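You operate a simulated robot arm through the tools that you are given. There is no shell and no other tool. Be economical: measure what you need, move in short steps, check, and stop when the job is done.

The job below is to be done with a simulated robot arm. You get a single attempt, and the scene is never put back.

## Task
Squeeze the orange half into the glass; peel in the green bowl.
Fine: leave the lever down.

Only the result counts: the job must be done as asked and must still hold three seconds after the hand-in. Knocking over, shifting, dropping, spilling or breaking anything else fails it.

## Robot
A 6-joint arm with a two-finger parallel gripper, fixed in place. Base frame: the origin is at the foot of the arm, x ahead of it, y to its left, z up; the work surface is at about z = 750. Readings come in mm, degrees, newtons and seconds.
With the tool pointing down near the work surface it reaches from about 260 to 680 mm from the base axis. Its first joint turns from -66.0 to 66.0 degrees. Payload 2.9 kg.
Tool frame: the origin (TCP) lies between the finger pads and is the grasp point; the fingertips stand 30 mm ahead of it; z points along the fingers, y is the line along which they close. Largest opening 110 mm; finger width 20, thickness 10; the body of the gripper, 48 by 112 mm, starts 55 mm behind the TCP.
Orientation is that of the tool frame in the base frame, as a unit quaternion [x, y, z, w]. With the fingers straight down and closing along the base's y, the tool's x points along the base's -x, its y along +y and its z along -z.

## Interface
- The arm moves only by the tool jog_arm. Its argument "commands" is a list of rows, each an object (a shift or turn left out is 0, a gripper value left out holds the last) with "rot": the turn, a rotation vector about the tool's x, y, z in degrees, a list of three; "xyz": the shift along the tool's x, y, z in mm, a list of three; "grip": the finger opening in mm, from 0 to 110. In form: [{"rot": [wx, wy, wz], "xyz": [tx, ty, tz], "grip": grip}, ...]. A call has 1 to 8 rows; each row is the pose to reach, as a shift and turn from the pose commanded when the call began, along the tool's axes at that moment. Rows are played at 5 a second. More than 50 mm and 8.6 degrees between two rows, or a gripper value outside its range, and nothing of the call is played. Where a pose cannot be reached the arm comes as near as it can. A force on the tool above 40 N (or 10 N above the force at the start of the call, whichever is more), or a blocked arm, ends the call early, and 0.2 s more pass. Each finger travels about 108 mm/s and halts on what it meets, pressing with about 32 N; the grip force reading is that of the motor and also rises with nothing between the fingers. The clock runs only during rows and for 0.2 s after the last one: add rows that repeat a pose to give the fingers time. The reply holds the time, the measured pose of the TCP, the force on the tool along the base axes, the opening and the grip force, in the units named above and with some noise.
- Cameras (640 x 400 px; columns grow to the right, rows downward): "scene" is fixed at [80.1, 435.2, 1388.7]; the picture's right is [-0.73, -0.68, 0.00], its down [-0.36, 0.38, -0.85] and it looks along [0.58, -0.62, -0.52] (base axes); focal length 281 px, centre (320, 200). "wrist" rides on the gripper at [72, 17, -103] in the tool frame; the picture's right is [-0.23, 0.97, 0.00], its down [-0.76, -0.18, -0.62] and it looks along [-0.61, -0.14, 0.78] (tool axes); focal length 222 px, centre (320, 200). There is no depth. A picture from a camera that has moved, and an enlarged one, comes with that camera's place and axes in the base frame and with its lens.
- camera(camera): a new picture of that camera. It takes no simulated time.
- enlarge(camera, box): a new picture of the part [left, top, right, bottom] of that camera's present view, enlarged. It takes no simulated time.
- close_job(): hands the job in; it is judged then, once.

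Go step by step. Nothing tells you positions but the pictures and the camera data: compare them with the known pose of the tool, close in by small moves and look again before you grip or let go. The budget is 120 turns and 68 pictures, counting those below and the enlarged ones. Unless the task says otherwise, let go and move clear before handing in, and close with one line.

The tools are called after "Emit:" as name(argument=value, ...) on one line, values as JSON. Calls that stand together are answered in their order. jog_arm: Moves the arm, as the interface text tells. Its arguments: {"type":"object","properties":{"commands":{"type":"array"}},"required":["commands"]} The other tools are called the same way: camera (camera) takes a picture; enlarge (camera, box) takes an enlarged picture of a part of a camera's view; close_job () hands the job in.

At the start:

```text
time_s: 0.0
tcp_pos: [372.5, 167.7, 1262.0]
tcp_rot: [0.001, 1.0, 0.0, 0.0]
contact_force: [0.3, 0.9, -0.2]
width: 109.9
grip_force: 0.1
```

scene: 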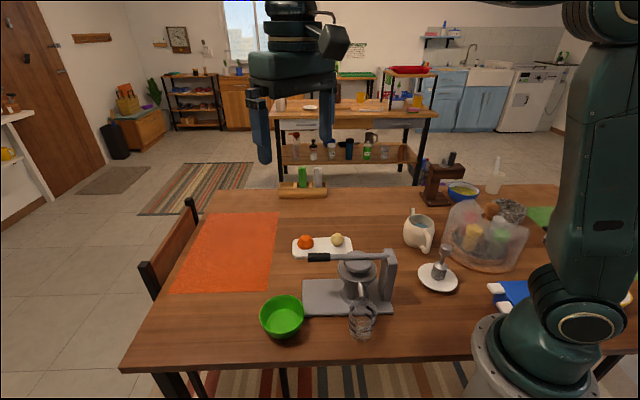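
wrist: 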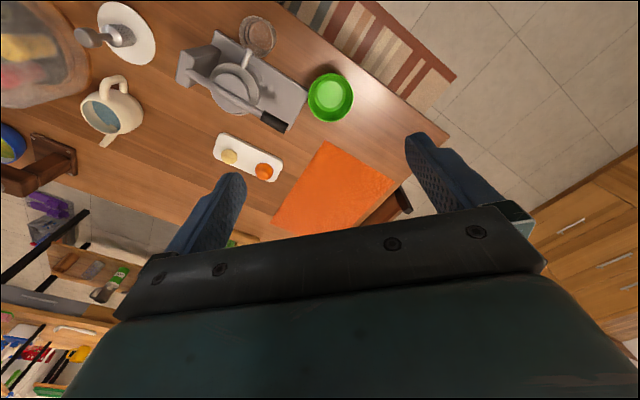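

I see a lever press with a spout, a glass in front of it, a green bowl, and a white tray with an orange half and something yellowish (perhaps a lemon half). I'll look closer.

Emit:
enlarge(camera="scene", box=[250, 220, 410, 345])

Emit:
enlarge(camera="wrist", box=[160, 10, 370, 200])

```text
3.20 times, centred on (330, 282) of scene
camera zoom: at [80.1, 435.2, 1388.7], right [-0.73, -0.68, 0.0], down [-0.36, 0.38, -0.85], along [0.58, -0.62, -0.52], focal length 899 px, centre (288, -64)
```

zoom: 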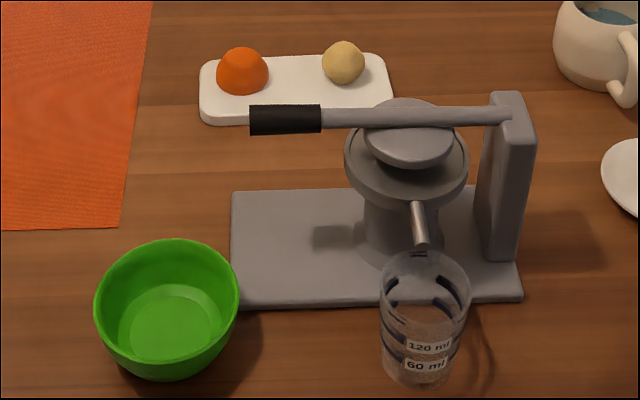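

```text
2.11 times, centred on (265, 105) of wrist
camera zoom: at [299.2, 183.7, 1364.6], right [0.23, 0.97, 0.0], down [0.76, -0.18, 0.62], along [0.61, -0.14, -0.78], focal length 468 px, centre (436, 400)
```

zoom: 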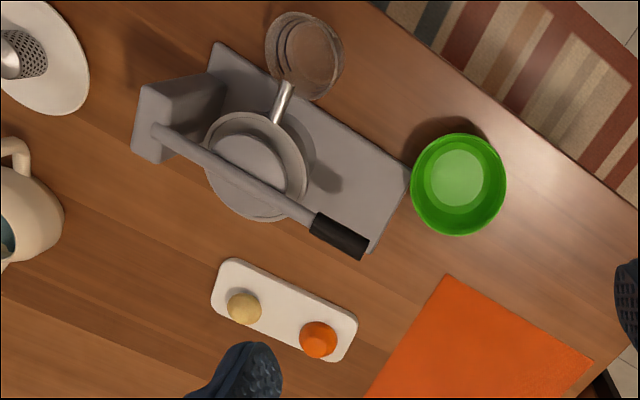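

The lever is down over the cup, and the orange half is near (608, -61). I need closer views of the glass and spout, and of the two fruits.

Emit:
enlarge(camera="wrist", box=[210, 5, 290, 55])

Emit:
enlarge(camera="scene", box=[330, 250, 400, 345])

Emit:
enlarge(camera="scene", box=[285, 220, 365, 270])

```text
8.00 times, centred on (250, 30) of wrist
camera zoom: at [299.2, 183.7, 1364.6], right [0.23, 0.97, 0.0], down [0.76, -0.18, 0.62], along [0.61, -0.14, -0.78], focal length 1777 px, centre (880, 1560)
```

zoom: 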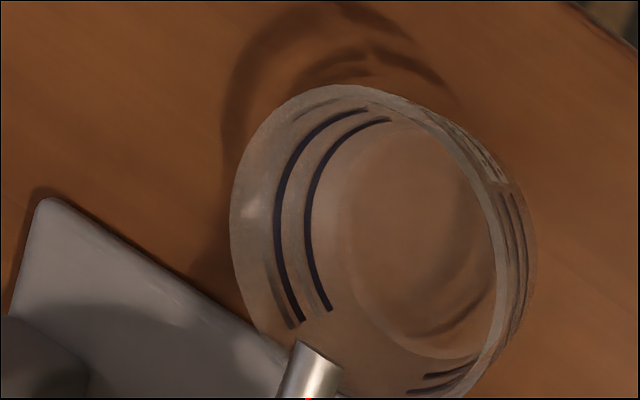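

```text
4.21 times, centred on (365, 298) of scene
camera zoom: at [80.1, 435.2, 1388.7], right [-0.73, -0.68, 0.0], down [-0.36, 0.38, -0.85], along [0.58, -0.62, -0.52], focal length 1183 px, centre (130, -210)
```

zoom: 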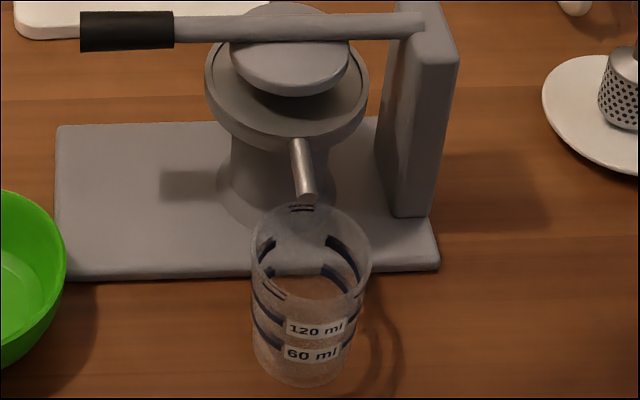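

```text
8.00 times, centred on (325, 245) of scene
camera zoom: at [80.1, 435.2, 1388.7], right [-0.73, -0.68, 0.0], down [-0.36, 0.38, -0.85], along [0.58, -0.62, -0.52], focal length 2248 px, centre (280, -160)
```

zoom: 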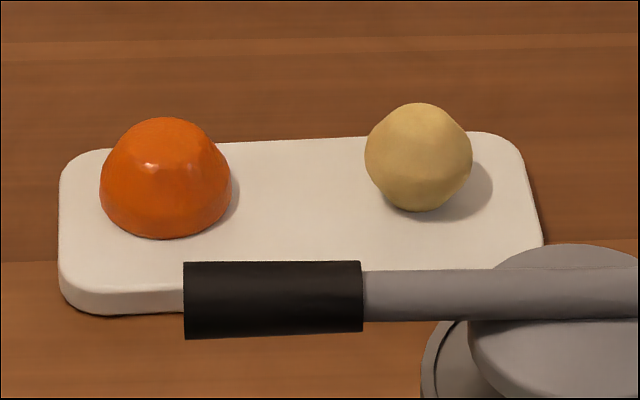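

The spout tip (307, 47, 854) is over the glass rim interior. The lever runs at about 45° from its pivot (313, -65) to its tip (452, 78) at z≈904. I move above the handle end, turning the fingers to close across the lever.

Emit:
jog_arm(commands=[{"xyz": [-9.5, -14.7, 37.4], "rot": [0, 0, -6.43], "grip": 60}, {"xyz": [-19, -29.4, 74.8], "rot": [0, 0, -12.86]}, {"xyz": [-28.5, -44.1, 112.2], "rot": [0, 0, -19.29]}, {"xyz": [-38, -58.7, 149.7], "rot": [0, 0, -25.7]}, {"xyz": [-47.5, -73.4, 187], "rot": [0, 0, -32.1]}, {"xyz": [-57, -88, 224.6], "rot": [0, 0, -38.6]}, {"xyz": [-66.5, -102.7, 262], "rot": [0, 0, -45]}, {"xyz": [-66.5, -102.7, 262], "rot": [0, 0, -45]}])

Emit:
camera(camera="wrist")

Emit:
camera(camera="scene")

```text
time_s: 1.8
tcp_pos: [439.3, 65.9, 999.6]
tcp_rot: [-0.384, 0.923, 0.0, 0.0]
contact_force: [0.5, -0.6, 0.1]
width: 60.3
grip_force: 0.1
```

```text
60 pictures are left
camera wrist: at [375.5, 24.8, 1101.9], right [-0.53, 0.85, 0.0], down [0.66, 0.41, 0.62], along [0.53, 0.33, -0.78], focal length 222 px, centre (320, 200)
```

wrist: 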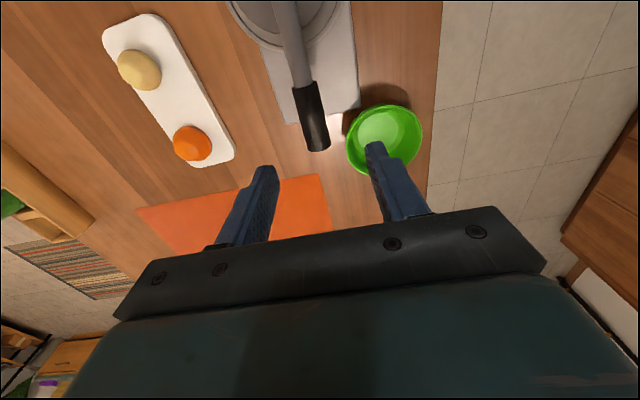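

```text
59 pictures are left
```

scene: 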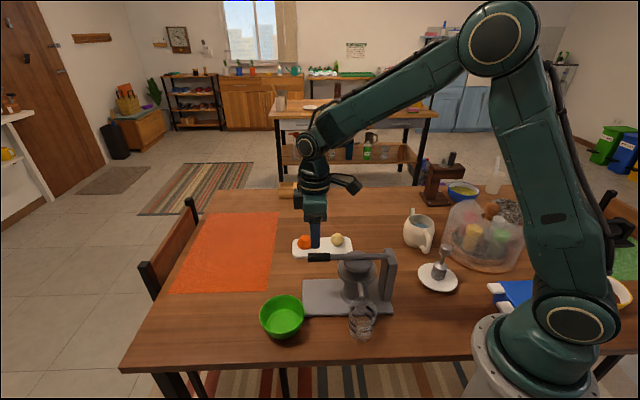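

The handle lies slightly off the finger centre line, so I shift 6 mm across and descend around it.

Emit:
jog_arm(commands=[{"xyz": [0, -6, 30]}, {"xyz": [0, -6, 60]}, {"xyz": [0, -6, 85]}, {"xyz": [0, -6, 99]}, {"xyz": [0, -6, 99]}])

Emit:
camera(camera="wrist")

Emit:
enlarge(camera="scene", box=[250, 200, 410, 300])

```text
time_s: 3.0
tcp_pos: [443.5, 60.7, 901.3]
tcp_rot: [-0.382, 0.924, 0.001, -0.001]
contact_force: [-0.3, -0.6, 0.9]
width: 59.9
grip_force: 0.0
```

```text
58 pictures are left
camera wrist: at [379.6, 20.5, 1003.3], right [-0.53, 0.85, 0.0], down [0.66, 0.41, 0.62], along [0.53, 0.33, -0.78], focal length 222 px, centre (320, 200)
```

wrist: 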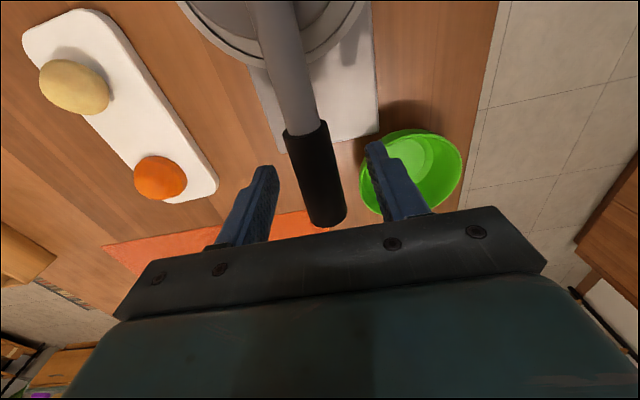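

```text
4.00 times, centred on (330, 250) of scene
camera zoom: at [80.1, 435.2, 1388.7], right [-0.73, -0.68, 0.0], down [-0.36, 0.38, -0.85], along [0.58, -0.62, -0.52], focal length 1124 px, centre (280, 0)
```

zoom: 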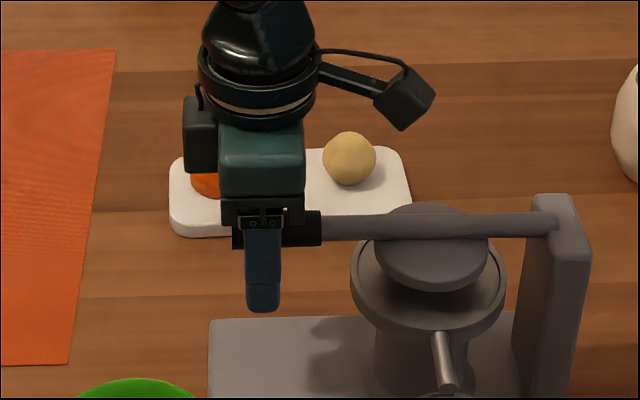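

The bar sits between the fingers a little above the TCP. I rise 7 mm and close.

Emit:
jog_arm(commands=[{"xyz": [0, 0, -7]}, {"xyz": [0, 0, -7], "grip": 20}, {"xyz": [0, 0, -7], "grip": 10}, {"xyz": [0, 0, -7], "grip": 10}, {"xyz": [0, 0, -7], "grip": 10}])

```text
time_s: 4.2
tcp_pos: [443.4, 61.2, 909.0]
tcp_rot: [-0.383, 0.924, 0.0, 0.001]
contact_force: [-6.0, 5.4, 0.7]
width: 28.8
grip_force: 31.7
```

Gripped. I begin raising the lever along its arc, keeping the tool vertical.

Emit:
jog_arm(commands=[{"xyz": [1, 0, -18.9]}, {"xyz": [4, 0, -37.6]}, {"xyz": [8.9, 0, -55.9]}, {"xyz": [15.6, 0, -73.6]}])

Emit:
enlarge(camera="scene", box=[250, 150, 410, 300])

```text
time_s: 5.2
tcp_pos: [433.8, 50.2, 981.8]
tcp_rot: [-0.383, 0.924, 0.0, 0.002]
contact_force: [-4.3, 7.0, -5.6]
width: 28.7
grip_force: 32.1
```

```text
2.67 times, centred on (330, 225) of scene
camera zoom: at [80.0, 435.4, 1388.6], right [-0.73, -0.68, 0.0], down [-0.36, 0.38, -0.85], along [0.58, -0.62, -0.52], focal length 749 px, centre (293, 133)
```

zoom: 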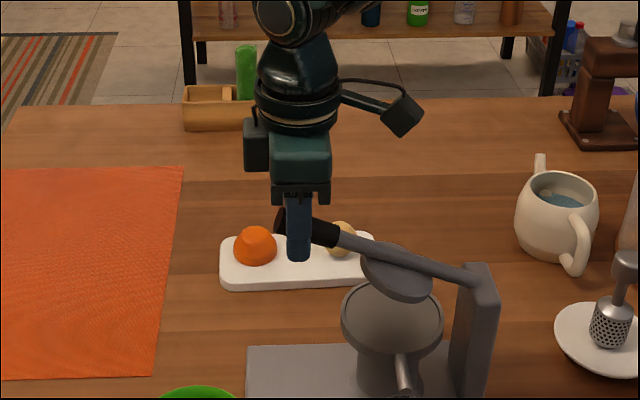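

Emit:
jog_arm(commands=[{"xyz": [8.6, 0, -16.9]}, {"xyz": [19, 0, -32.8]}, {"xyz": [30.9, 0, -47.5]}, {"xyz": [44.3, 0, -60.9]}, {"xyz": [59, 0, -72.8]}, {"xyz": [74.9, 0, -83.2]}])

Emit:
enlarge(camera="scene", box=[250, 120, 440, 300])

```text
time_s: 6.6
tcp_pos: [379.3, -3.6, 1064.4]
tcp_rot: [-0.383, 0.924, 0.0, 0.0]
contact_force: [-0.6, 11.2, 1.3]
width: 28.6
grip_force: 32.1
```

```text
2.22 times, centred on (345, 210) of scene
camera zoom: at [80.0, 435.5, 1388.6], right [-0.73, -0.68, 0.0], down [-0.36, 0.38, -0.85], along [0.58, -0.62, -0.52], focal length 624 px, centre (264, 178)
```

zoom: 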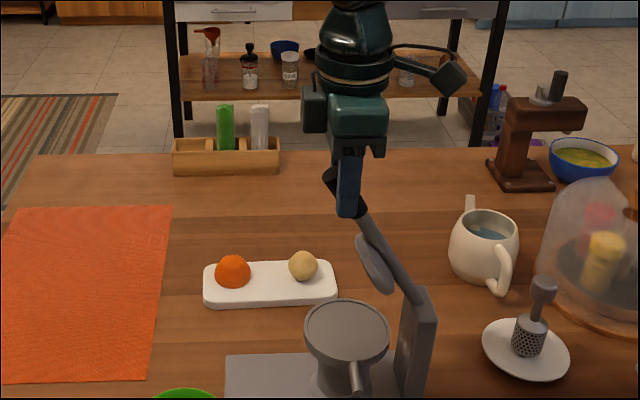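

Emit:
jog_arm(commands=[{"xyz": [16.9, 0, -8.6]}, {"xyz": [34.6, 0, -15.3]}, {"xyz": [52.9, 0, -20.2]}, {"xyz": [71.6, 0, -23.2]}])

Emit:
enlarge(camera="scene", box=[250, 120, 440, 300])

```text
time_s: 7.6
tcp_pos: [329.6, -54.4, 1087.7]
tcp_rot: [-0.383, 0.924, 0.0, 0.0]
contact_force: [-1.1, 9.0, 2.9]
width: 28.6
grip_force: 32.4
```

```text
2.22 times, centred on (345, 210) of scene
camera zoom: at [80.0, 435.5, 1388.6], right [-0.73, -0.68, 0.0], down [-0.36, 0.38, -0.85], along [0.58, -0.62, -0.52], focal length 624 px, centre (264, 178)
```

zoom: 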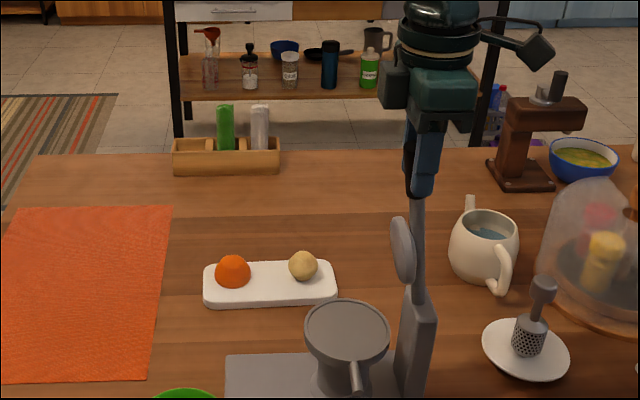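

Emit:
jog_arm(commands=[{"xyz": [6.3, 0, -0.5]}, {"xyz": [12.6, 0, -1]}, {"xyz": [18.9, 0, -1]}])

```text
time_s: 8.4
tcp_pos: [315.6, -67.3, 1089.2]
tcp_rot: [-0.382, 0.924, -0.001, 0.0]
contact_force: [-1.4, 9.4, 4.2]
width: 28.7
grip_force: 31.9
```

Emit:
jog_arm(commands=[{"xyz": [6.3, 0, 0]}, {"xyz": [12.6, 0, 0.5]}, {"xyz": [18.9, 0, 1.5]}])

Emit:
enlarge(camera="scene", box=[300, 120, 440, 340])

```text
time_s: 9.2
tcp_pos: [302.1, -80.3, 1087.8]
tcp_rot: [-0.382, 0.924, -0.001, 0.001]
contact_force: [-3.1, 8.1, 14.2]
width: 28.7
grip_force: 32.0
```

```text
1.82 times, centred on (370, 230) of scene
camera zoom: at [79.8, 435.5, 1388.6], right [-0.73, -0.68, 0.0], down [-0.36, 0.38, -0.85], along [0.58, -0.62, -0.52], focal length 511 px, centre (229, 146)
```

zoom: 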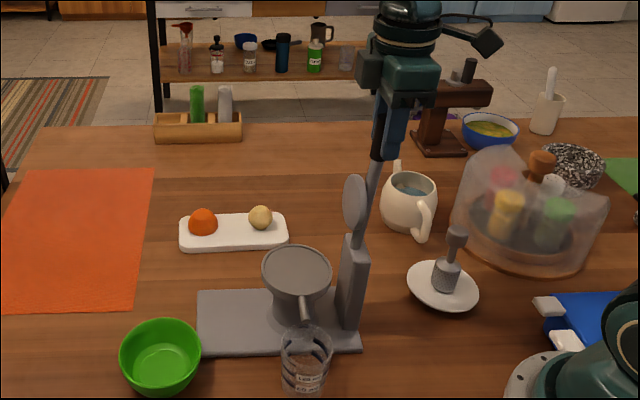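

The lever is past vertical. I release it and rise straight clear.

Emit:
jog_arm(commands=[{"grip": 40}, {"grip": 60}, {"xyz": [0, 0, -20], "grip": 60}, {"xyz": [0, 0, -50]}, {"xyz": [0, 0, -85]}])

Emit:
enlarge(camera="scene", box=[300, 120, 440, 340])

Emit:
camera(camera="wrist")

```text
time_s: 10.4
tcp_pos: [303.2, -82.2, 1171.7]
tcp_rot: [-0.382, 0.924, 0.0, 0.0]
contact_force: [0.2, 0.3, 0.1]
width: 60.0
grip_force: 0.0
```

```text
1.82 times, centred on (370, 230) of scene
camera zoom: at [80.1, 435.2, 1388.7], right [-0.73, -0.68, 0.0], down [-0.36, 0.38, -0.85], along [0.58, -0.62, -0.52], focal length 511 px, centre (229, 146)
```

zoom: 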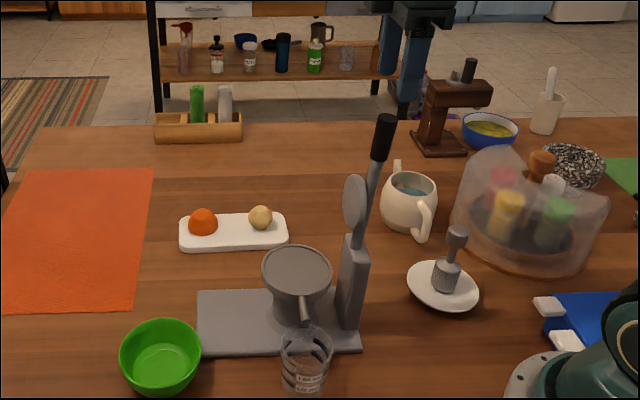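

```text
51 pictures are left
camera wrist: at [238.5, -120.9, 1274.6], right [-0.53, 0.85, 0.0], down [0.66, 0.41, 0.62], along [0.53, 0.33, -0.78], focal length 222 px, centre (320, 200)
```

wrist: 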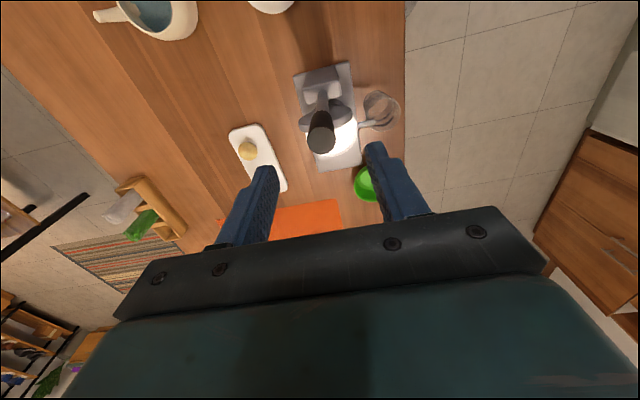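

The lever stays up by itself. Now I travel to above the orange half.

Emit:
jog_arm(commands=[{"xyz": [-34, -29.6, 0]}, {"xyz": [-68, -59, 0]}, {"xyz": [-102, -89, 10]}, {"xyz": [-134, -117, 30]}, {"xyz": [-166, -145, 55]}, {"xyz": [-198, -173, 80]}, {"xyz": [-230.5, -200.8, 100]}, {"xyz": [-230.5, -200.8, 145]}])

Emit:
jog_arm(commands=[{"xyz": [0, 0, 40]}, {"xyz": [0, 0, 80]}, {"xyz": [0, 0, 127], "grip": 80}, {"xyz": [0, 0, 127]}])

Emit:
camera(camera="wrist")

Emit:
enlarge(camera="scene", box=[260, 150, 380, 270])

```text
time_s: 12.2
tcp_pos: [607.9, -60.6, 1028.0]
tcp_rot: [-0.383, 0.924, 0.001, 0.0]
contact_force: [0.0, 0.2, -0.6]
width: 60.1
grip_force: 0.0
```

```text
time_s: 13.2
tcp_pos: [608.9, -58.7, 899.4]
tcp_rot: [-0.383, 0.924, 0.0, 0.0]
contact_force: [0.1, 0.2, -0.1]
width: 80.0
grip_force: 0.1
```

```text
50 pictures are left
camera wrist: at [543.9, -99.9, 1001.8], right [-0.53, 0.85, 0.0], down [0.66, 0.41, 0.62], along [0.53, 0.33, -0.78], focal length 222 px, centre (320, 200)
```

wrist: 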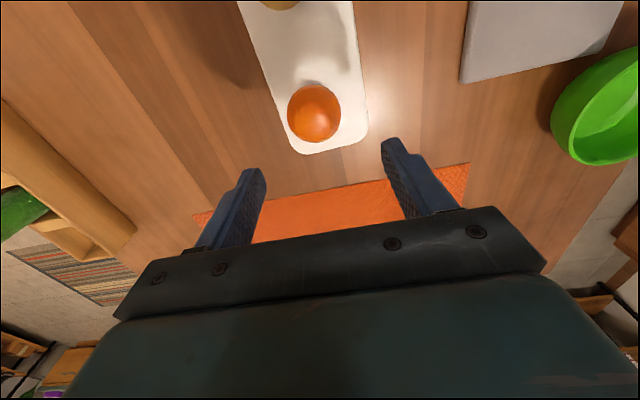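

```text
3.33 times, centred on (320, 210) of scene
camera zoom: at [80.1, 435.2, 1388.7], right [-0.73, -0.68, 0.0], down [-0.36, 0.38, -0.85], along [0.58, -0.62, -0.52], focal length 937 px, centre (320, 167)
```

zoom: 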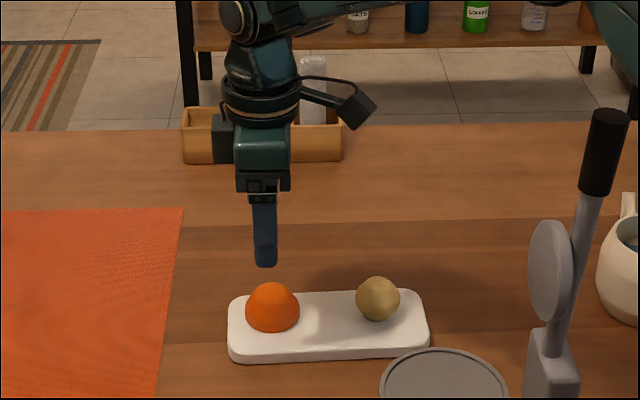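

I correct ~8 mm and descend around the orange half to just above the tray.

Emit:
jog_arm(commands=[{"xyz": [7, -2, 30]}, {"xyz": [7, -2, 60]}, {"xyz": [7, -2, 85]}, {"xyz": [7, -2, 98]}, {"xyz": [7, -2, 98]}])

Emit:
camera(camera="wrist")

Emit:
enlarge(camera="scene", box=[275, 210, 355, 265])

```text
time_s: 14.4
tcp_pos: [603.2, -67.2, 802.3]
tcp_rot: [-0.383, 0.924, 0.0, 0.0]
contact_force: [0.9, 0.1, 0.0]
width: 79.6
grip_force: 0.2
```

```text
48 pictures are left
camera wrist: at [539.6, -106.4, 905.2], right [-0.53, 0.85, 0.0], down [0.66, 0.41, 0.62], along [0.53, 0.33, -0.78], focal length 222 px, centre (320, 200)
```

wrist: 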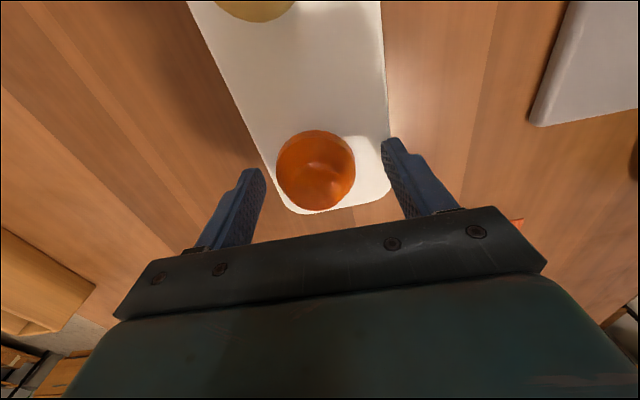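

```text
7.27 times, centred on (315, 238) of scene
camera zoom: at [80.1, 435.2, 1388.7], right [-0.73, -0.68, 0.0], down [-0.36, 0.38, -0.85], along [0.58, -0.62, -0.52], focal length 2043 px, centre (356, -73)
```

zoom: 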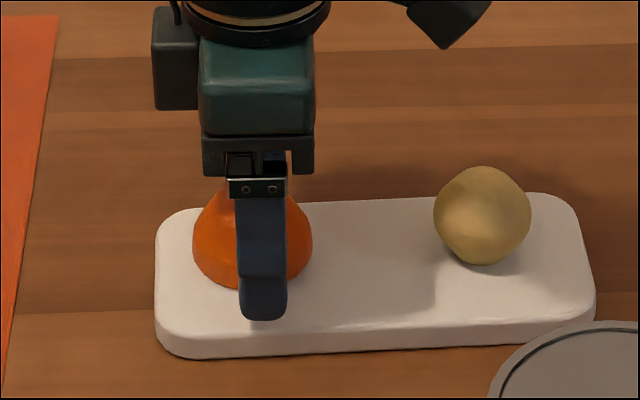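

Emit:
jog_arm(commands=[{"xyz": [-3, 0, 2]}, {"xyz": [-3, 0, 4]}, {"xyz": [-3, 0, 4], "grip": 60}, {"xyz": [-3, 0, 4], "grip": 52}])

Emit:
enlarge(camera="scene", box=[275, 210, 355, 265])

Emit:
enlarge(camera="wrist", box=[200, 100, 440, 240])

```text
time_s: 15.4
tcp_pos: [606.2, -63.8, 799.2]
tcp_rot: [-0.383, 0.924, 0.0, 0.0]
contact_force: [0.4, 0.2, 0.1]
width: 54.1
grip_force: 32.4
```

```text
7.27 times, centred on (315, 238) of scene
camera zoom: at [80.1, 435.2, 1388.7], right [-0.73, -0.68, 0.0], down [-0.36, 0.38, -0.85], along [0.58, -0.62, -0.52], focal length 2043 px, centre (356, -73)
```

zoom: 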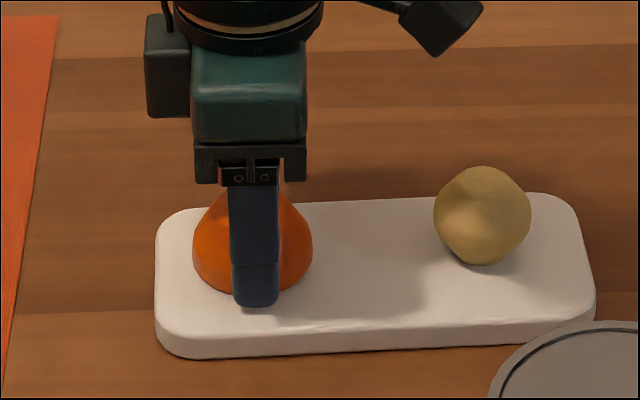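

```text
2.67 times, centred on (320, 170) of wrist
camera zoom: at [541.8, -103.9, 901.6], right [-0.53, 0.85, 0.0], down [0.66, 0.41, 0.62], along [0.53, 0.33, -0.78], focal length 592 px, centre (320, 280)
```

zoom: 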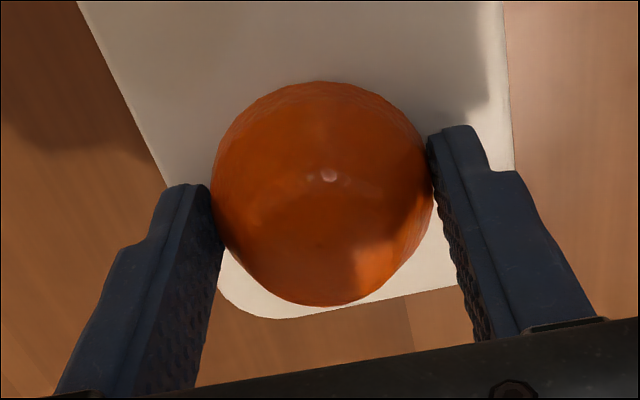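

The orange half is gripped at 54 mm. I firm up and lift a bit to check.

Emit:
jog_arm(commands=[{"grip": 45}, {"grip": 45}, {"xyz": [0, 0, -10]}, {"xyz": [0, 0, -40]}, {"xyz": [0, 0, -80]}])

Emit:
camera(camera="scene")

Emit:
enlarge(camera="wrist", box=[200, 100, 440, 240])

```text
time_s: 16.6
tcp_pos: [605.5, -64.6, 878.4]
tcp_rot: [-0.384, 0.923, 0.0, 0.0]
contact_force: [-0.3, -0.5, 0.0]
width: 54.4
grip_force: 31.9
```

```text
44 pictures are left
```

scene: 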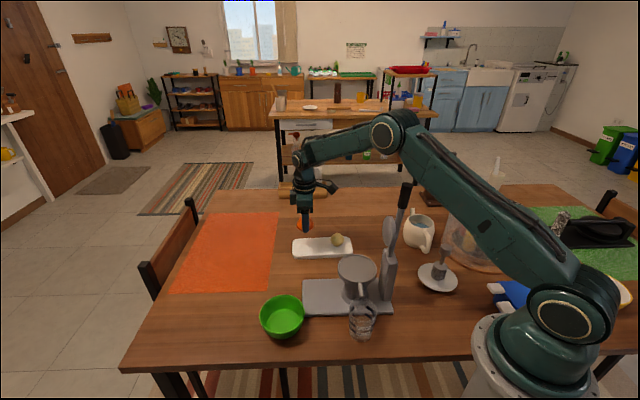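

```text
2.67 times, centred on (320, 170) of wrist
camera zoom: at [541.3, -104.5, 981.5], right [-0.53, 0.85, 0.0], down [0.66, 0.41, 0.62], along [0.53, 0.33, -0.78], focal length 592 px, centre (320, 280)
```

zoom: 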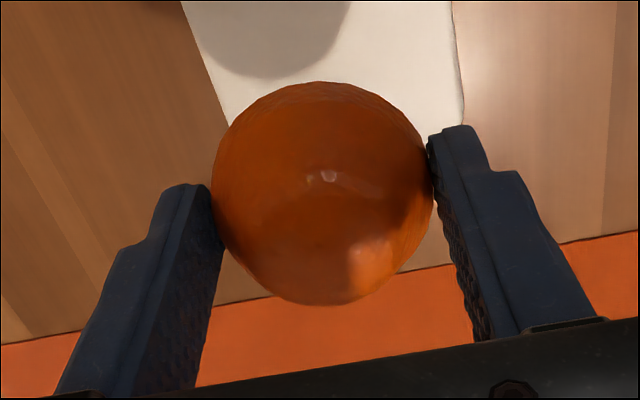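

The orange half is held. I examine the cup and raised lever before placing.

Emit:
enlarge(camera="scene", box=[320, 170, 420, 340])

Emit:
enlarge(camera="scene", box=[330, 245, 410, 295])

```text
2.35 times, centred on (370, 255) of scene
camera zoom: at [80.1, 435.2, 1388.7], right [-0.73, -0.68, 0.0], down [-0.36, 0.38, -0.85], along [0.58, -0.62, -0.52], focal length 661 px, centre (202, 71)
```

zoom: 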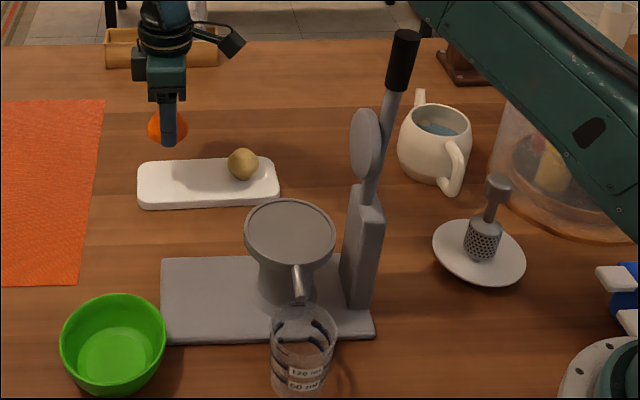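

```text
8.00 times, centred on (370, 270) of scene
camera zoom: at [80.1, 435.2, 1388.7], right [-0.73, -0.68, 0.0], down [-0.36, 0.38, -0.85], along [0.58, -0.62, -0.52], focal length 2248 px, centre (-80, -360)
```

zoom: 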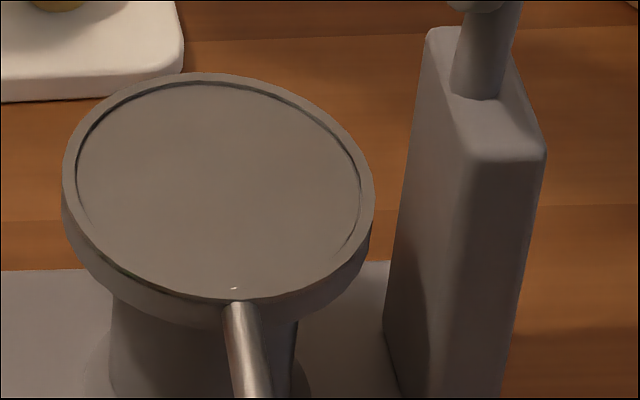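

The dish is flat with a low rim at about (365, -13, 857). With the present orientation the wrist camera would hit the raised plate, so I turn the tool 180° to put the camera on the outward side, rising a bit first.

Emit:
jog_arm(commands=[{"xyz": [10, 0, -20], "rot": [0, 0, 8]}, {"xyz": [20, 0, -40], "rot": [0, 0, 16]}, {"xyz": [30, 0, -60], "rot": [0, 0, 24]}, {"xyz": [40, 0, -80], "rot": [0, 0, 32]}, {"xyz": [50, 0, -90], "rot": [0, 0, 40]}, {"xyz": [60, 0, -100], "rot": [0, 0, 48]}, {"xyz": [60, 0, -100], "rot": [0, 0, 56]}, {"xyz": [60, 0, -100], "rot": [0, 0, 64]}])

Emit:
jog_arm(commands=[{"rot": [0, 0, 8]}, {"rot": [0, 0, 16]}, {"rot": [0, 0, 24]}, {"rot": [0, 0, 32]}, {"rot": [0, 0, 40]}, {"rot": [0, 0, 48]}, {"rot": [0, 0, 56]}, {"rot": [0, 0, 64]}])

Emit:
jog_arm(commands=[{"rot": [0, 0, 8]}, {"rot": [0, 0, 16]}, {"rot": [0, 0, 24]}, {"rot": [0, 0, 32]}, {"rot": [0, 0, 40]}, {"rot": [0, 0, 46]}, {"rot": [0, 0, 52]}, {"rot": [0, 0, 52]}])

```text
time_s: 18.4
tcp_pos: [563.2, -107.4, 978.9]
tcp_rot: [0.166, 0.986, 0.0, 0.0]
contact_force: [-0.5, -0.4, -1.3]
width: 54.1
grip_force: 31.8
```

```text
time_s: 20.2
tcp_pos: [563.1, -106.6, 979.6]
tcp_rot: [0.664, 0.747, -0.002, -0.001]
contact_force: [0.4, -0.1, 0.0]
width: 54.1
grip_force: 32.2
```

```text
time_s: 22.0
tcp_pos: [562.6, -105.7, 978.3]
tcp_rot: [0.924, 0.382, 0.001, 0.0]
contact_force: [-0.2, -0.1, -0.1]
width: 53.9
grip_force: 32.6
```

The turn worked. I move over the dish, coming in along the spout axis and keeping clear of the plate, then check.

Emit:
jog_arm(commands=[{"xyz": [0, -45, 0]}, {"xyz": [-10, -90, 0]}, {"xyz": [-30, -130, 0]}, {"xyz": [-45, -170, 0]}, {"xyz": [-60, -205, 0]}, {"xyz": [-60, -205, 0]}])

Emit:
camera(camera="wrist")

Emit:
enlarge(camera="scene", box=[310, 150, 430, 300])

```text
time_s: 23.4
tcp_pos: [376.4, -3.3, 977.5]
tcp_rot: [0.924, 0.384, 0.0, 0.001]
contact_force: [-0.1, 0.1, -0.2]
width: 54.1
grip_force: 31.6
```

```text
40 pictures are left
camera wrist: at [437.7, 35.1, 1080.8], right [0.53, -0.85, 0.0], down [-0.66, -0.41, 0.62], along [-0.53, -0.33, -0.78], focal length 222 px, centre (320, 200)
```

wrist: 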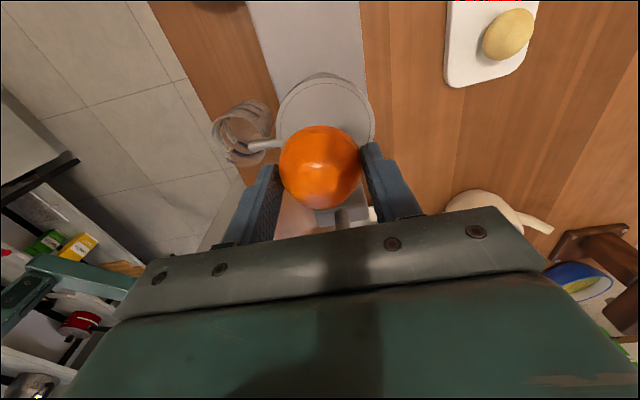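

```text
2.67 times, centred on (370, 225) of scene
camera zoom: at [80.1, 435.2, 1388.7], right [-0.73, -0.68, 0.0], down [-0.36, 0.38, -0.85], along [0.58, -0.62, -0.52], focal length 749 px, centre (187, 133)
```

zoom: 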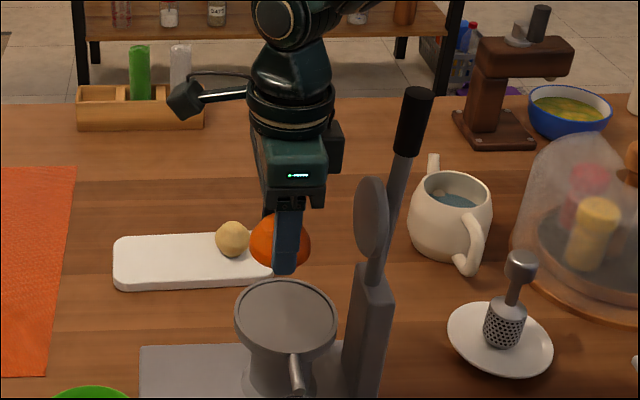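

I shift 15 mm toward the post and descend most of the way.

Emit:
jog_arm(commands=[{"xyz": [-8, 0, 10]}, {"xyz": [-15, 0, 30]}, {"xyz": [-15, 0, 55]}, {"xyz": [-15, 0, 75]}, {"xyz": [-15, 0, 75]}])

Emit:
camera(camera="wrist")

Emit:
enlarge(camera="scene", box=[320, 200, 420, 300])

```text
time_s: 24.6
tcp_pos: [365.9, -14.7, 903.5]
tcp_rot: [0.924, 0.382, 0.0, 0.0]
contact_force: [-0.3, -0.8, -0.4]
width: 54.1
grip_force: 31.8
```

```text
38 pictures are left
camera wrist: at [427.3, 23.8, 1006.1], right [0.53, -0.85, 0.0], down [-0.66, -0.41, 0.62], along [-0.53, -0.33, -0.78], focal length 222 px, centre (320, 200)
```

wrist: 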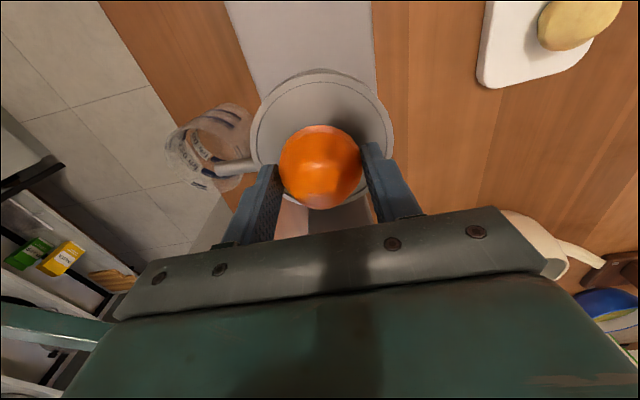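

```text
4.00 times, centred on (370, 250) of scene
camera zoom: at [80.1, 435.2, 1388.7], right [-0.73, -0.68, 0.0], down [-0.36, 0.38, -0.85], along [0.58, -0.62, -0.52], focal length 1124 px, centre (120, 0)
```

zoom: 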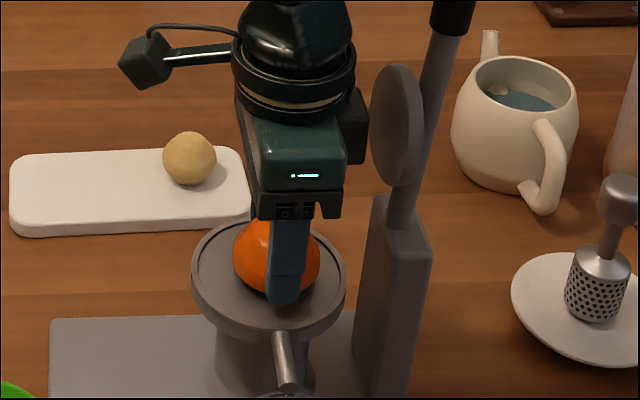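

Centred and clear of the plate. I lower in small steps until contact.

Emit:
jog_arm(commands=[{"xyz": [0, 0, 4]}, {"xyz": [0, 0, 8]}, {"xyz": [0, 0, 10]}, {"xyz": [0, 0, 12]}])

```text
time_s: 25.6
tcp_pos: [366.5, -14.1, 892.8]
tcp_rot: [0.924, 0.382, 0.002, 0.0]
contact_force: [-5.4, 2.4, 31.5]
width: 54.3
grip_force: 32.2
```

Contact with the dish. I ease up 1.5 mm and open.

Emit:
jog_arm(commands=[{"xyz": [0, 0, -1.5]}, {"xyz": [0, 0, -1.5]}])

Emit:
enlarge(camera="scene", box=[330, 230, 400, 300])

```text
time_s: 26.2
tcp_pos: [364.8, -15.1, 893.6]
tcp_rot: [0.924, 0.382, 0.0, 0.0]
contact_force: [1.8, 1.2, 3.3]
width: 53.9
grip_force: 32.1
```

```text
5.71 times, centred on (365, 265) of scene
camera zoom: at [80.1, 435.2, 1388.7], right [-0.73, -0.68, 0.0], down [-0.36, 0.38, -0.85], along [0.58, -0.62, -0.52], focal length 1606 px, centre (63, -171)
```

zoom: 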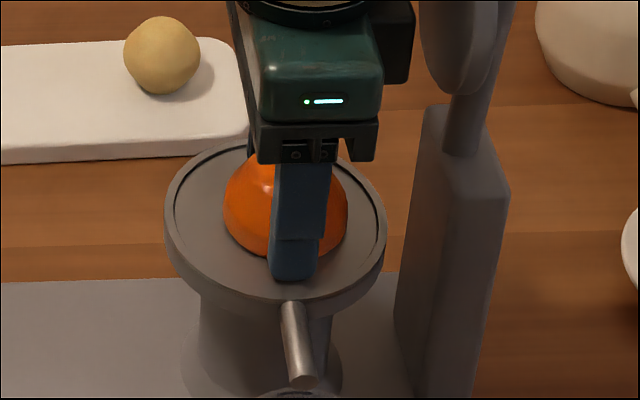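

Emit:
jog_arm(commands=[{"grip": 60}, {"grip": 68}, {"grip": 68}, {"xyz": [0, 0, -20]}, {"xyz": [0, 0, -50]}, {"xyz": [0, 0, -85]}])

Emit:
camera(camera="wrist")

Emit:
enlarge(camera="scene", box=[310, 150, 430, 300])

```text
time_s: 27.6
tcp_pos: [364.0, -14.1, 978.3]
tcp_rot: [0.924, 0.383, -0.002, 0.0]
contact_force: [0.2, -0.1, 0.3]
width: 68.0
grip_force: 0.1
```

```text
35 pictures are left
camera wrist: at [426.8, 23.5, 1081.2], right [0.53, -0.85, 0.0], down [-0.66, -0.41, 0.62], along [-0.53, -0.33, -0.78], focal length 222 px, centre (320, 200)
```

wrist: 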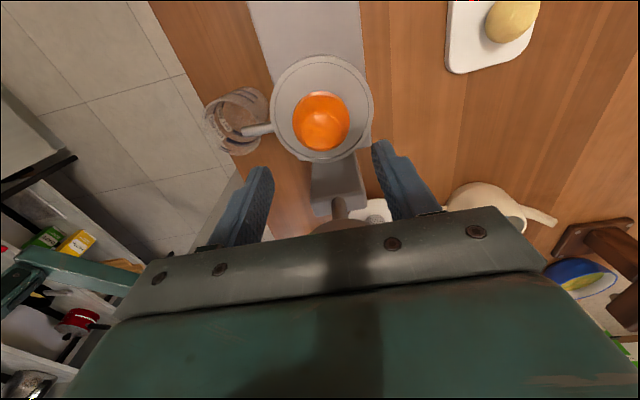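

```text
2.67 times, centred on (370, 225) of scene
camera zoom: at [80.1, 435.2, 1388.7], right [-0.73, -0.68, 0.0], down [-0.36, 0.38, -0.85], along [0.58, -0.62, -0.52], focal length 749 px, centre (187, 133)
```

zoom: 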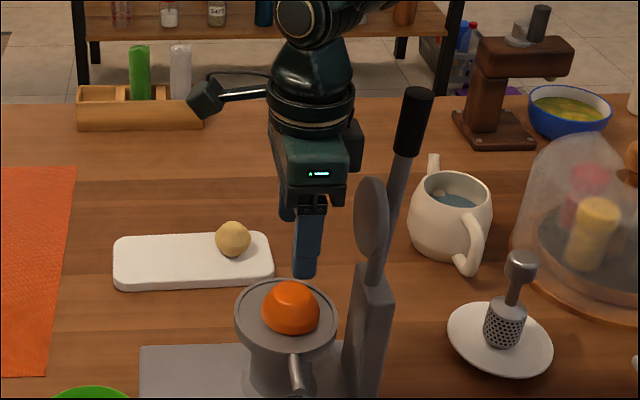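

The orange half sits centred in the dish. Next I rise and go back over the lever tip.

Emit:
jog_arm(commands=[{"xyz": [0, 0, -45]}, {"xyz": [0, 0, -90]}, {"xyz": [0, 0, -135]}, {"xyz": [0, 0, -180]}, {"xyz": [0, 0, -212]}, {"xyz": [-45, 2, -212]}, {"xyz": [-90, 4, -212]}, {"xyz": [-90, 4, -212]}])

Emit:
camera(camera="wrist")

Emit:
enlarge(camera="scene", box=[310, 90, 450, 270])

```text
time_s: 29.4
tcp_pos: [304.4, -82.4, 1192.4]
tcp_rot: [0.924, 0.383, 0.0, 0.0]
contact_force: [-0.7, 1.1, -0.1]
width: 67.9
grip_force: 0.1
```

```text
33 pictures are left
camera wrist: at [366.3, -42.8, 1293.9], right [0.53, -0.85, 0.0], down [-0.66, -0.41, 0.62], along [-0.53, -0.33, -0.78], focal length 222 px, centre (320, 200)
```

wrist: 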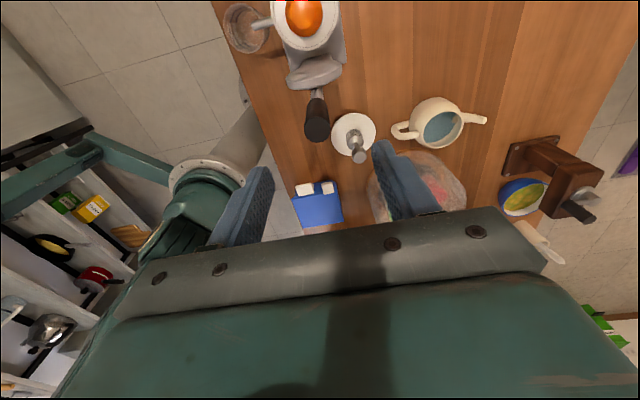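

```text
2.22 times, centred on (380, 180) of scene
camera zoom: at [80.1, 435.2, 1388.7], right [-0.73, -0.68, 0.0], down [-0.36, 0.38, -0.85], along [0.58, -0.62, -0.52], focal length 624 px, centre (187, 244)
```

zoom: 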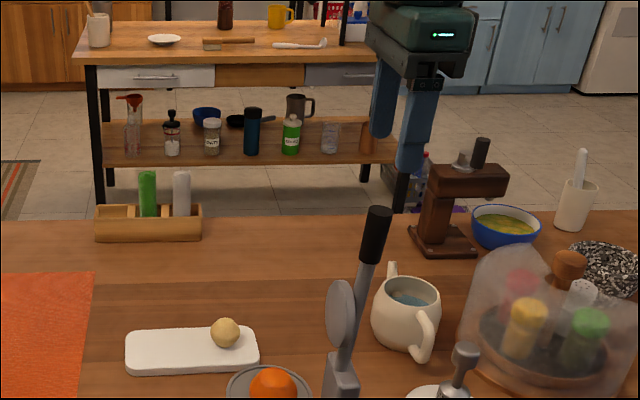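

The lever tip is right below. I descend and grip it.

Emit:
jog_arm(commands=[{"xyz": [0, 0, 45]}, {"xyz": [0, 0, 85]}, {"xyz": [0, 0, 104]}, {"xyz": [0, 0, 104], "grip": 40}, {"xyz": [0, 0, 104], "grip": 20}, {"xyz": [0, 0, 104], "grip": 20}])

```text
time_s: 30.8
tcp_pos: [303.8, -81.2, 1085.5]
tcp_rot: [0.924, 0.383, 0.0, -0.001]
contact_force: [-6.3, 6.6, 3.2]
width: 28.9
grip_force: 32.3
```

Gripped. I swing the lever back down along its arc, stopping at about 48°.

Emit:
jog_arm(commands=[{"xyz": [18.2, 0, -1]}, {"xyz": [37, 0, 0]}, {"xyz": [55.6, 0, 3]}, {"xyz": [73.8, 0, 7.8]}, {"xyz": [91.4, 0, 14.6]}, {"xyz": [108.2, 0, 23.1]}, {"xyz": [124, 0, 33.4]}, {"xyz": [138.6, 0, 45.2]}])

Emit:
enlarge(camera="scene", box=[290, 150, 430, 300])

```text
time_s: 32.6
tcp_pos: [401.7, 18.3, 1041.4]
tcp_rot: [0.923, 0.384, 0.0, 0.0]
contact_force: [-8.9, 1.8, 1.5]
width: 28.8
grip_force: 31.9
```

```text
2.67 times, centred on (360, 225) of scene
camera zoom: at [79.8, 435.3, 1388.7], right [-0.73, -0.68, 0.0], down [-0.36, 0.38, -0.85], along [0.58, -0.62, -0.52], focal length 749 px, centre (213, 133)
```

zoom: 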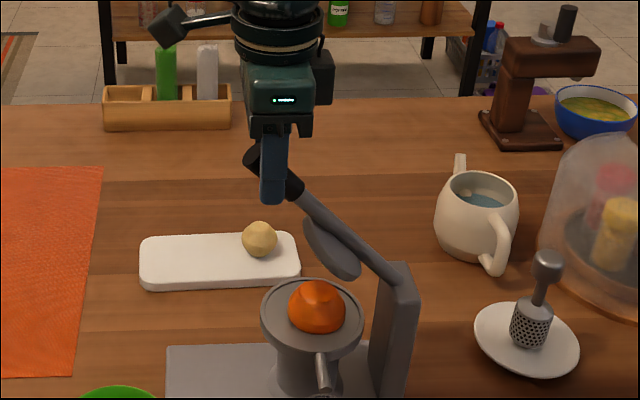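

Emit:
jog_arm(commands=[{"xyz": [13.2, 0, 13.4]}, {"xyz": [25.1, 0, 28.1]}, {"xyz": [35.5, 0, 44]}, {"xyz": [40, 0, 52.3]}, {"xyz": [44.1, 0, 60.9]}, {"xyz": [47.7, 0, 69.7]}, {"xyz": [50.8, 0, 78.6]}])

Emit:
enlarge(camera="scene", box=[290, 180, 420, 340])

```text
time_s: 34.2
tcp_pos: [438.6, 53.1, 962.0]
tcp_rot: [0.924, 0.382, 0.0, 0.0]
contact_force: [-7.5, 7.2, 3.5]
width: 28.7
grip_force: 32.0
```

```text
2.50 times, centred on (355, 260) of scene
camera zoom: at [79.8, 435.4, 1388.6], right [-0.73, -0.68, 0.0], down [-0.36, 0.38, -0.85], along [0.58, -0.62, -0.52], focal length 702 px, centre (232, 50)
```

zoom: 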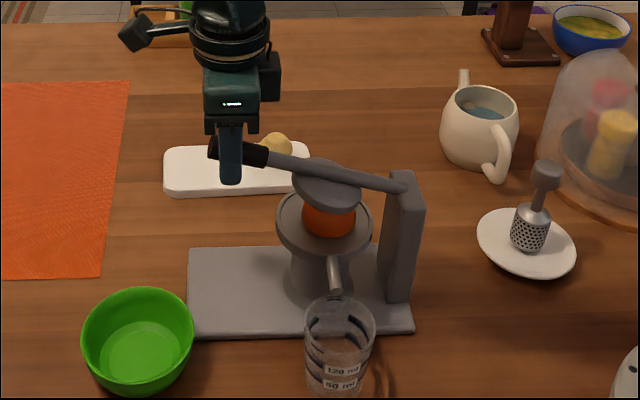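

The plate is reaching the orange. I press on slowly.

Emit:
jog_arm(commands=[{"xyz": [1.5, 0, 4.5]}, {"xyz": [2.7, 0, 9.1]}, {"xyz": [3.9, 0, 13.7]}, {"xyz": [4.9, 0, 18.3]}])

Emit:
enlarge(camera="scene", box=[320, 225, 400, 345])

```text
time_s: 35.2
tcp_pos: [442.5, 56.8, 947.5]
tcp_rot: [0.924, 0.383, 0.001, 0.0]
contact_force: [-15.2, 3.1, 28.2]
width: 29.1
grip_force: 32.1
```

```text
3.33 times, centred on (360, 285) of scene
camera zoom: at [79.3, 435.3, 1388.7], right [-0.73, -0.68, 0.0], down [-0.36, 0.38, -0.85], along [0.58, -0.62, -0.52], focal length 937 px, centre (187, -83)
```

zoom: 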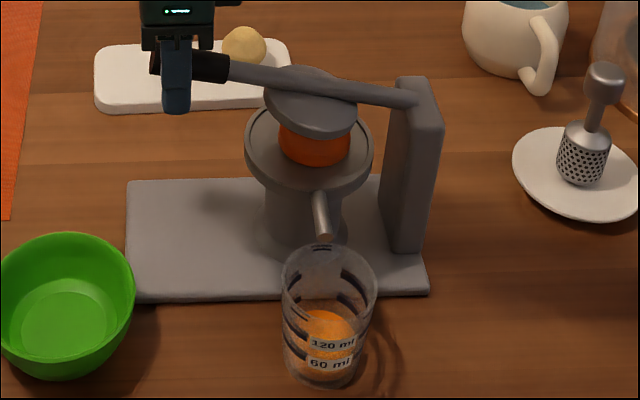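

Juice is running into the glass. I keep pressing.

Emit:
jog_arm(commands=[{"xyz": [0.5, 0, 2]}, {"xyz": [0.5, 0, 2]}, {"xyz": [1, 0, 5]}, {"xyz": [1, 0, 5]}, {"xyz": [1.3, 0, 8]}, {"xyz": [1.3, 0, 8]}])

```text
time_s: 36.6
tcp_pos: [443.9, 58.5, 936.1]
tcp_rot: [0.924, 0.382, 0.001, 0.0]
contact_force: [4.2, 14.2, 5.7]
width: 28.3
grip_force: 31.9
```

Emit:
jog_arm(commands=[{"xyz": [0.5, 0, 4]}, {"xyz": [1, 0, 8]}, {"xyz": [1.3, 0, 12]}, {"xyz": [1.5, 0, 14]}])

Emit:
enlarge(camera="scene", box=[320, 225, 400, 345])

```text
time_s: 37.6
tcp_pos: [445.2, 58.7, 922.5]
tcp_rot: [0.924, 0.382, 0.0, 0.0]
contact_force: [6.1, 13.6, 4.6]
width: 28.5
grip_force: 31.9
```

```text
3.33 times, centred on (360, 285) of scene
camera zoom: at [80.2, 435.6, 1388.5], right [-0.73, -0.68, 0.0], down [-0.36, 0.38, -0.85], along [0.58, -0.62, -0.52], focal length 937 px, centre (187, -83)
```

zoom: 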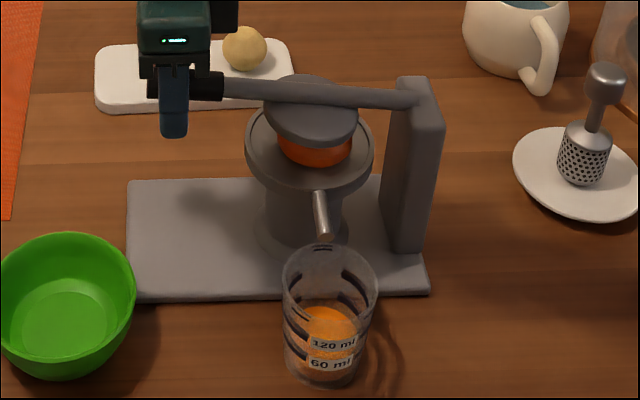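

The grip is slipping on the handle under load. I release, rise, close the fingers and will push from above instead.

Emit:
jog_arm(commands=[{"grip": 50}, {"grip": 60}, {"xyz": [0, 0, -40]}, {"xyz": [0, 0, -80]}, {"xyz": [0, 0, -85], "grip": 0}, {"xyz": [0, 0, -85], "grip": 0}, {"xyz": [0, 0, -85], "grip": 0}])

Emit:
camera(camera="wrist")

Emit:
enlarge(camera="scene", box=[290, 190, 410, 345])

```text
time_s: 39.2
tcp_pos: [444.9, 58.5, 1006.4]
tcp_rot: [0.924, 0.382, 0.0, -0.001]
contact_force: [-0.5, 0.3, 0.4]
width: 0.0
grip_force: 31.8
```

```text
27 pictures are left
camera wrist: at [506.5, 96.3, 1108.8], right [0.53, -0.85, 0.0], down [-0.66, -0.41, 0.62], along [-0.53, -0.33, -0.78], focal length 222 px, centre (320, 200)
```

wrist: 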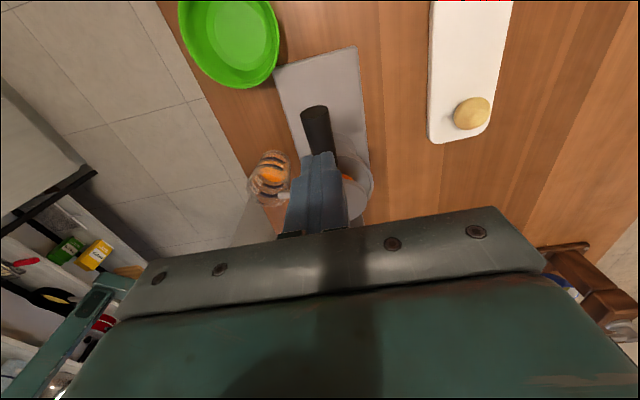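

```text
2.58 times, centred on (350, 268) of scene
camera zoom: at [80.1, 435.2, 1388.7], right [-0.73, -0.68, 0.0], down [-0.36, 0.38, -0.85], along [0.58, -0.62, -0.52], focal length 725 px, centre (243, 26)
```

zoom: 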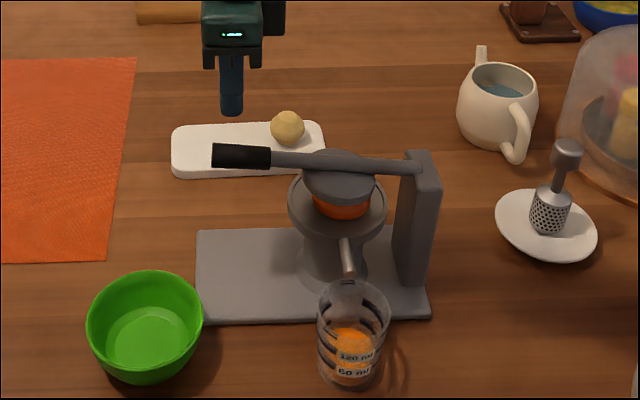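

Lever tip is at z≈932. I push down from above with closed fingers.

Emit:
jog_arm(commands=[{"xyz": [0, 0, 20]}, {"xyz": [0, 0, 28]}, {"xyz": [0, 0, 33]}, {"xyz": [0, 0, 37]}, {"xyz": [0, 0, 41]}, {"xyz": [0, 0, 45]}, {"xyz": [0, 0, 49]}, {"xyz": [0, 0, 53]}])

Emit:
enlarge(camera="scene", box=[290, 190, 410, 345])

```text
time_s: 40.7
tcp_pos: [445.5, 57.8, 966.7]
tcp_rot: [0.924, 0.382, 0.003, 0.001]
contact_force: [-6.7, -0.8, 16.5]
width: 0.0
grip_force: 31.5
stopped in row 7: the force on the tool passed its limit (the readings are from after the stop); the commanded pose is now the measured one
```

```text
2.58 times, centred on (350, 268) of scene
camera zoom: at [79.7, 435.1, 1388.7], right [-0.73, -0.68, 0.0], down [-0.36, 0.38, -0.85], along [0.58, -0.62, -0.52], focal length 725 px, centre (243, 26)
```

zoom: 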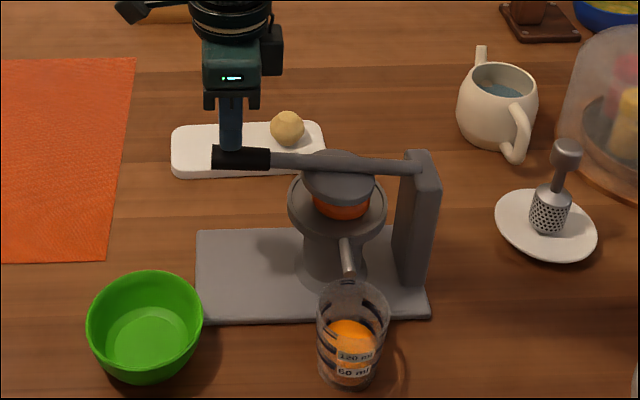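

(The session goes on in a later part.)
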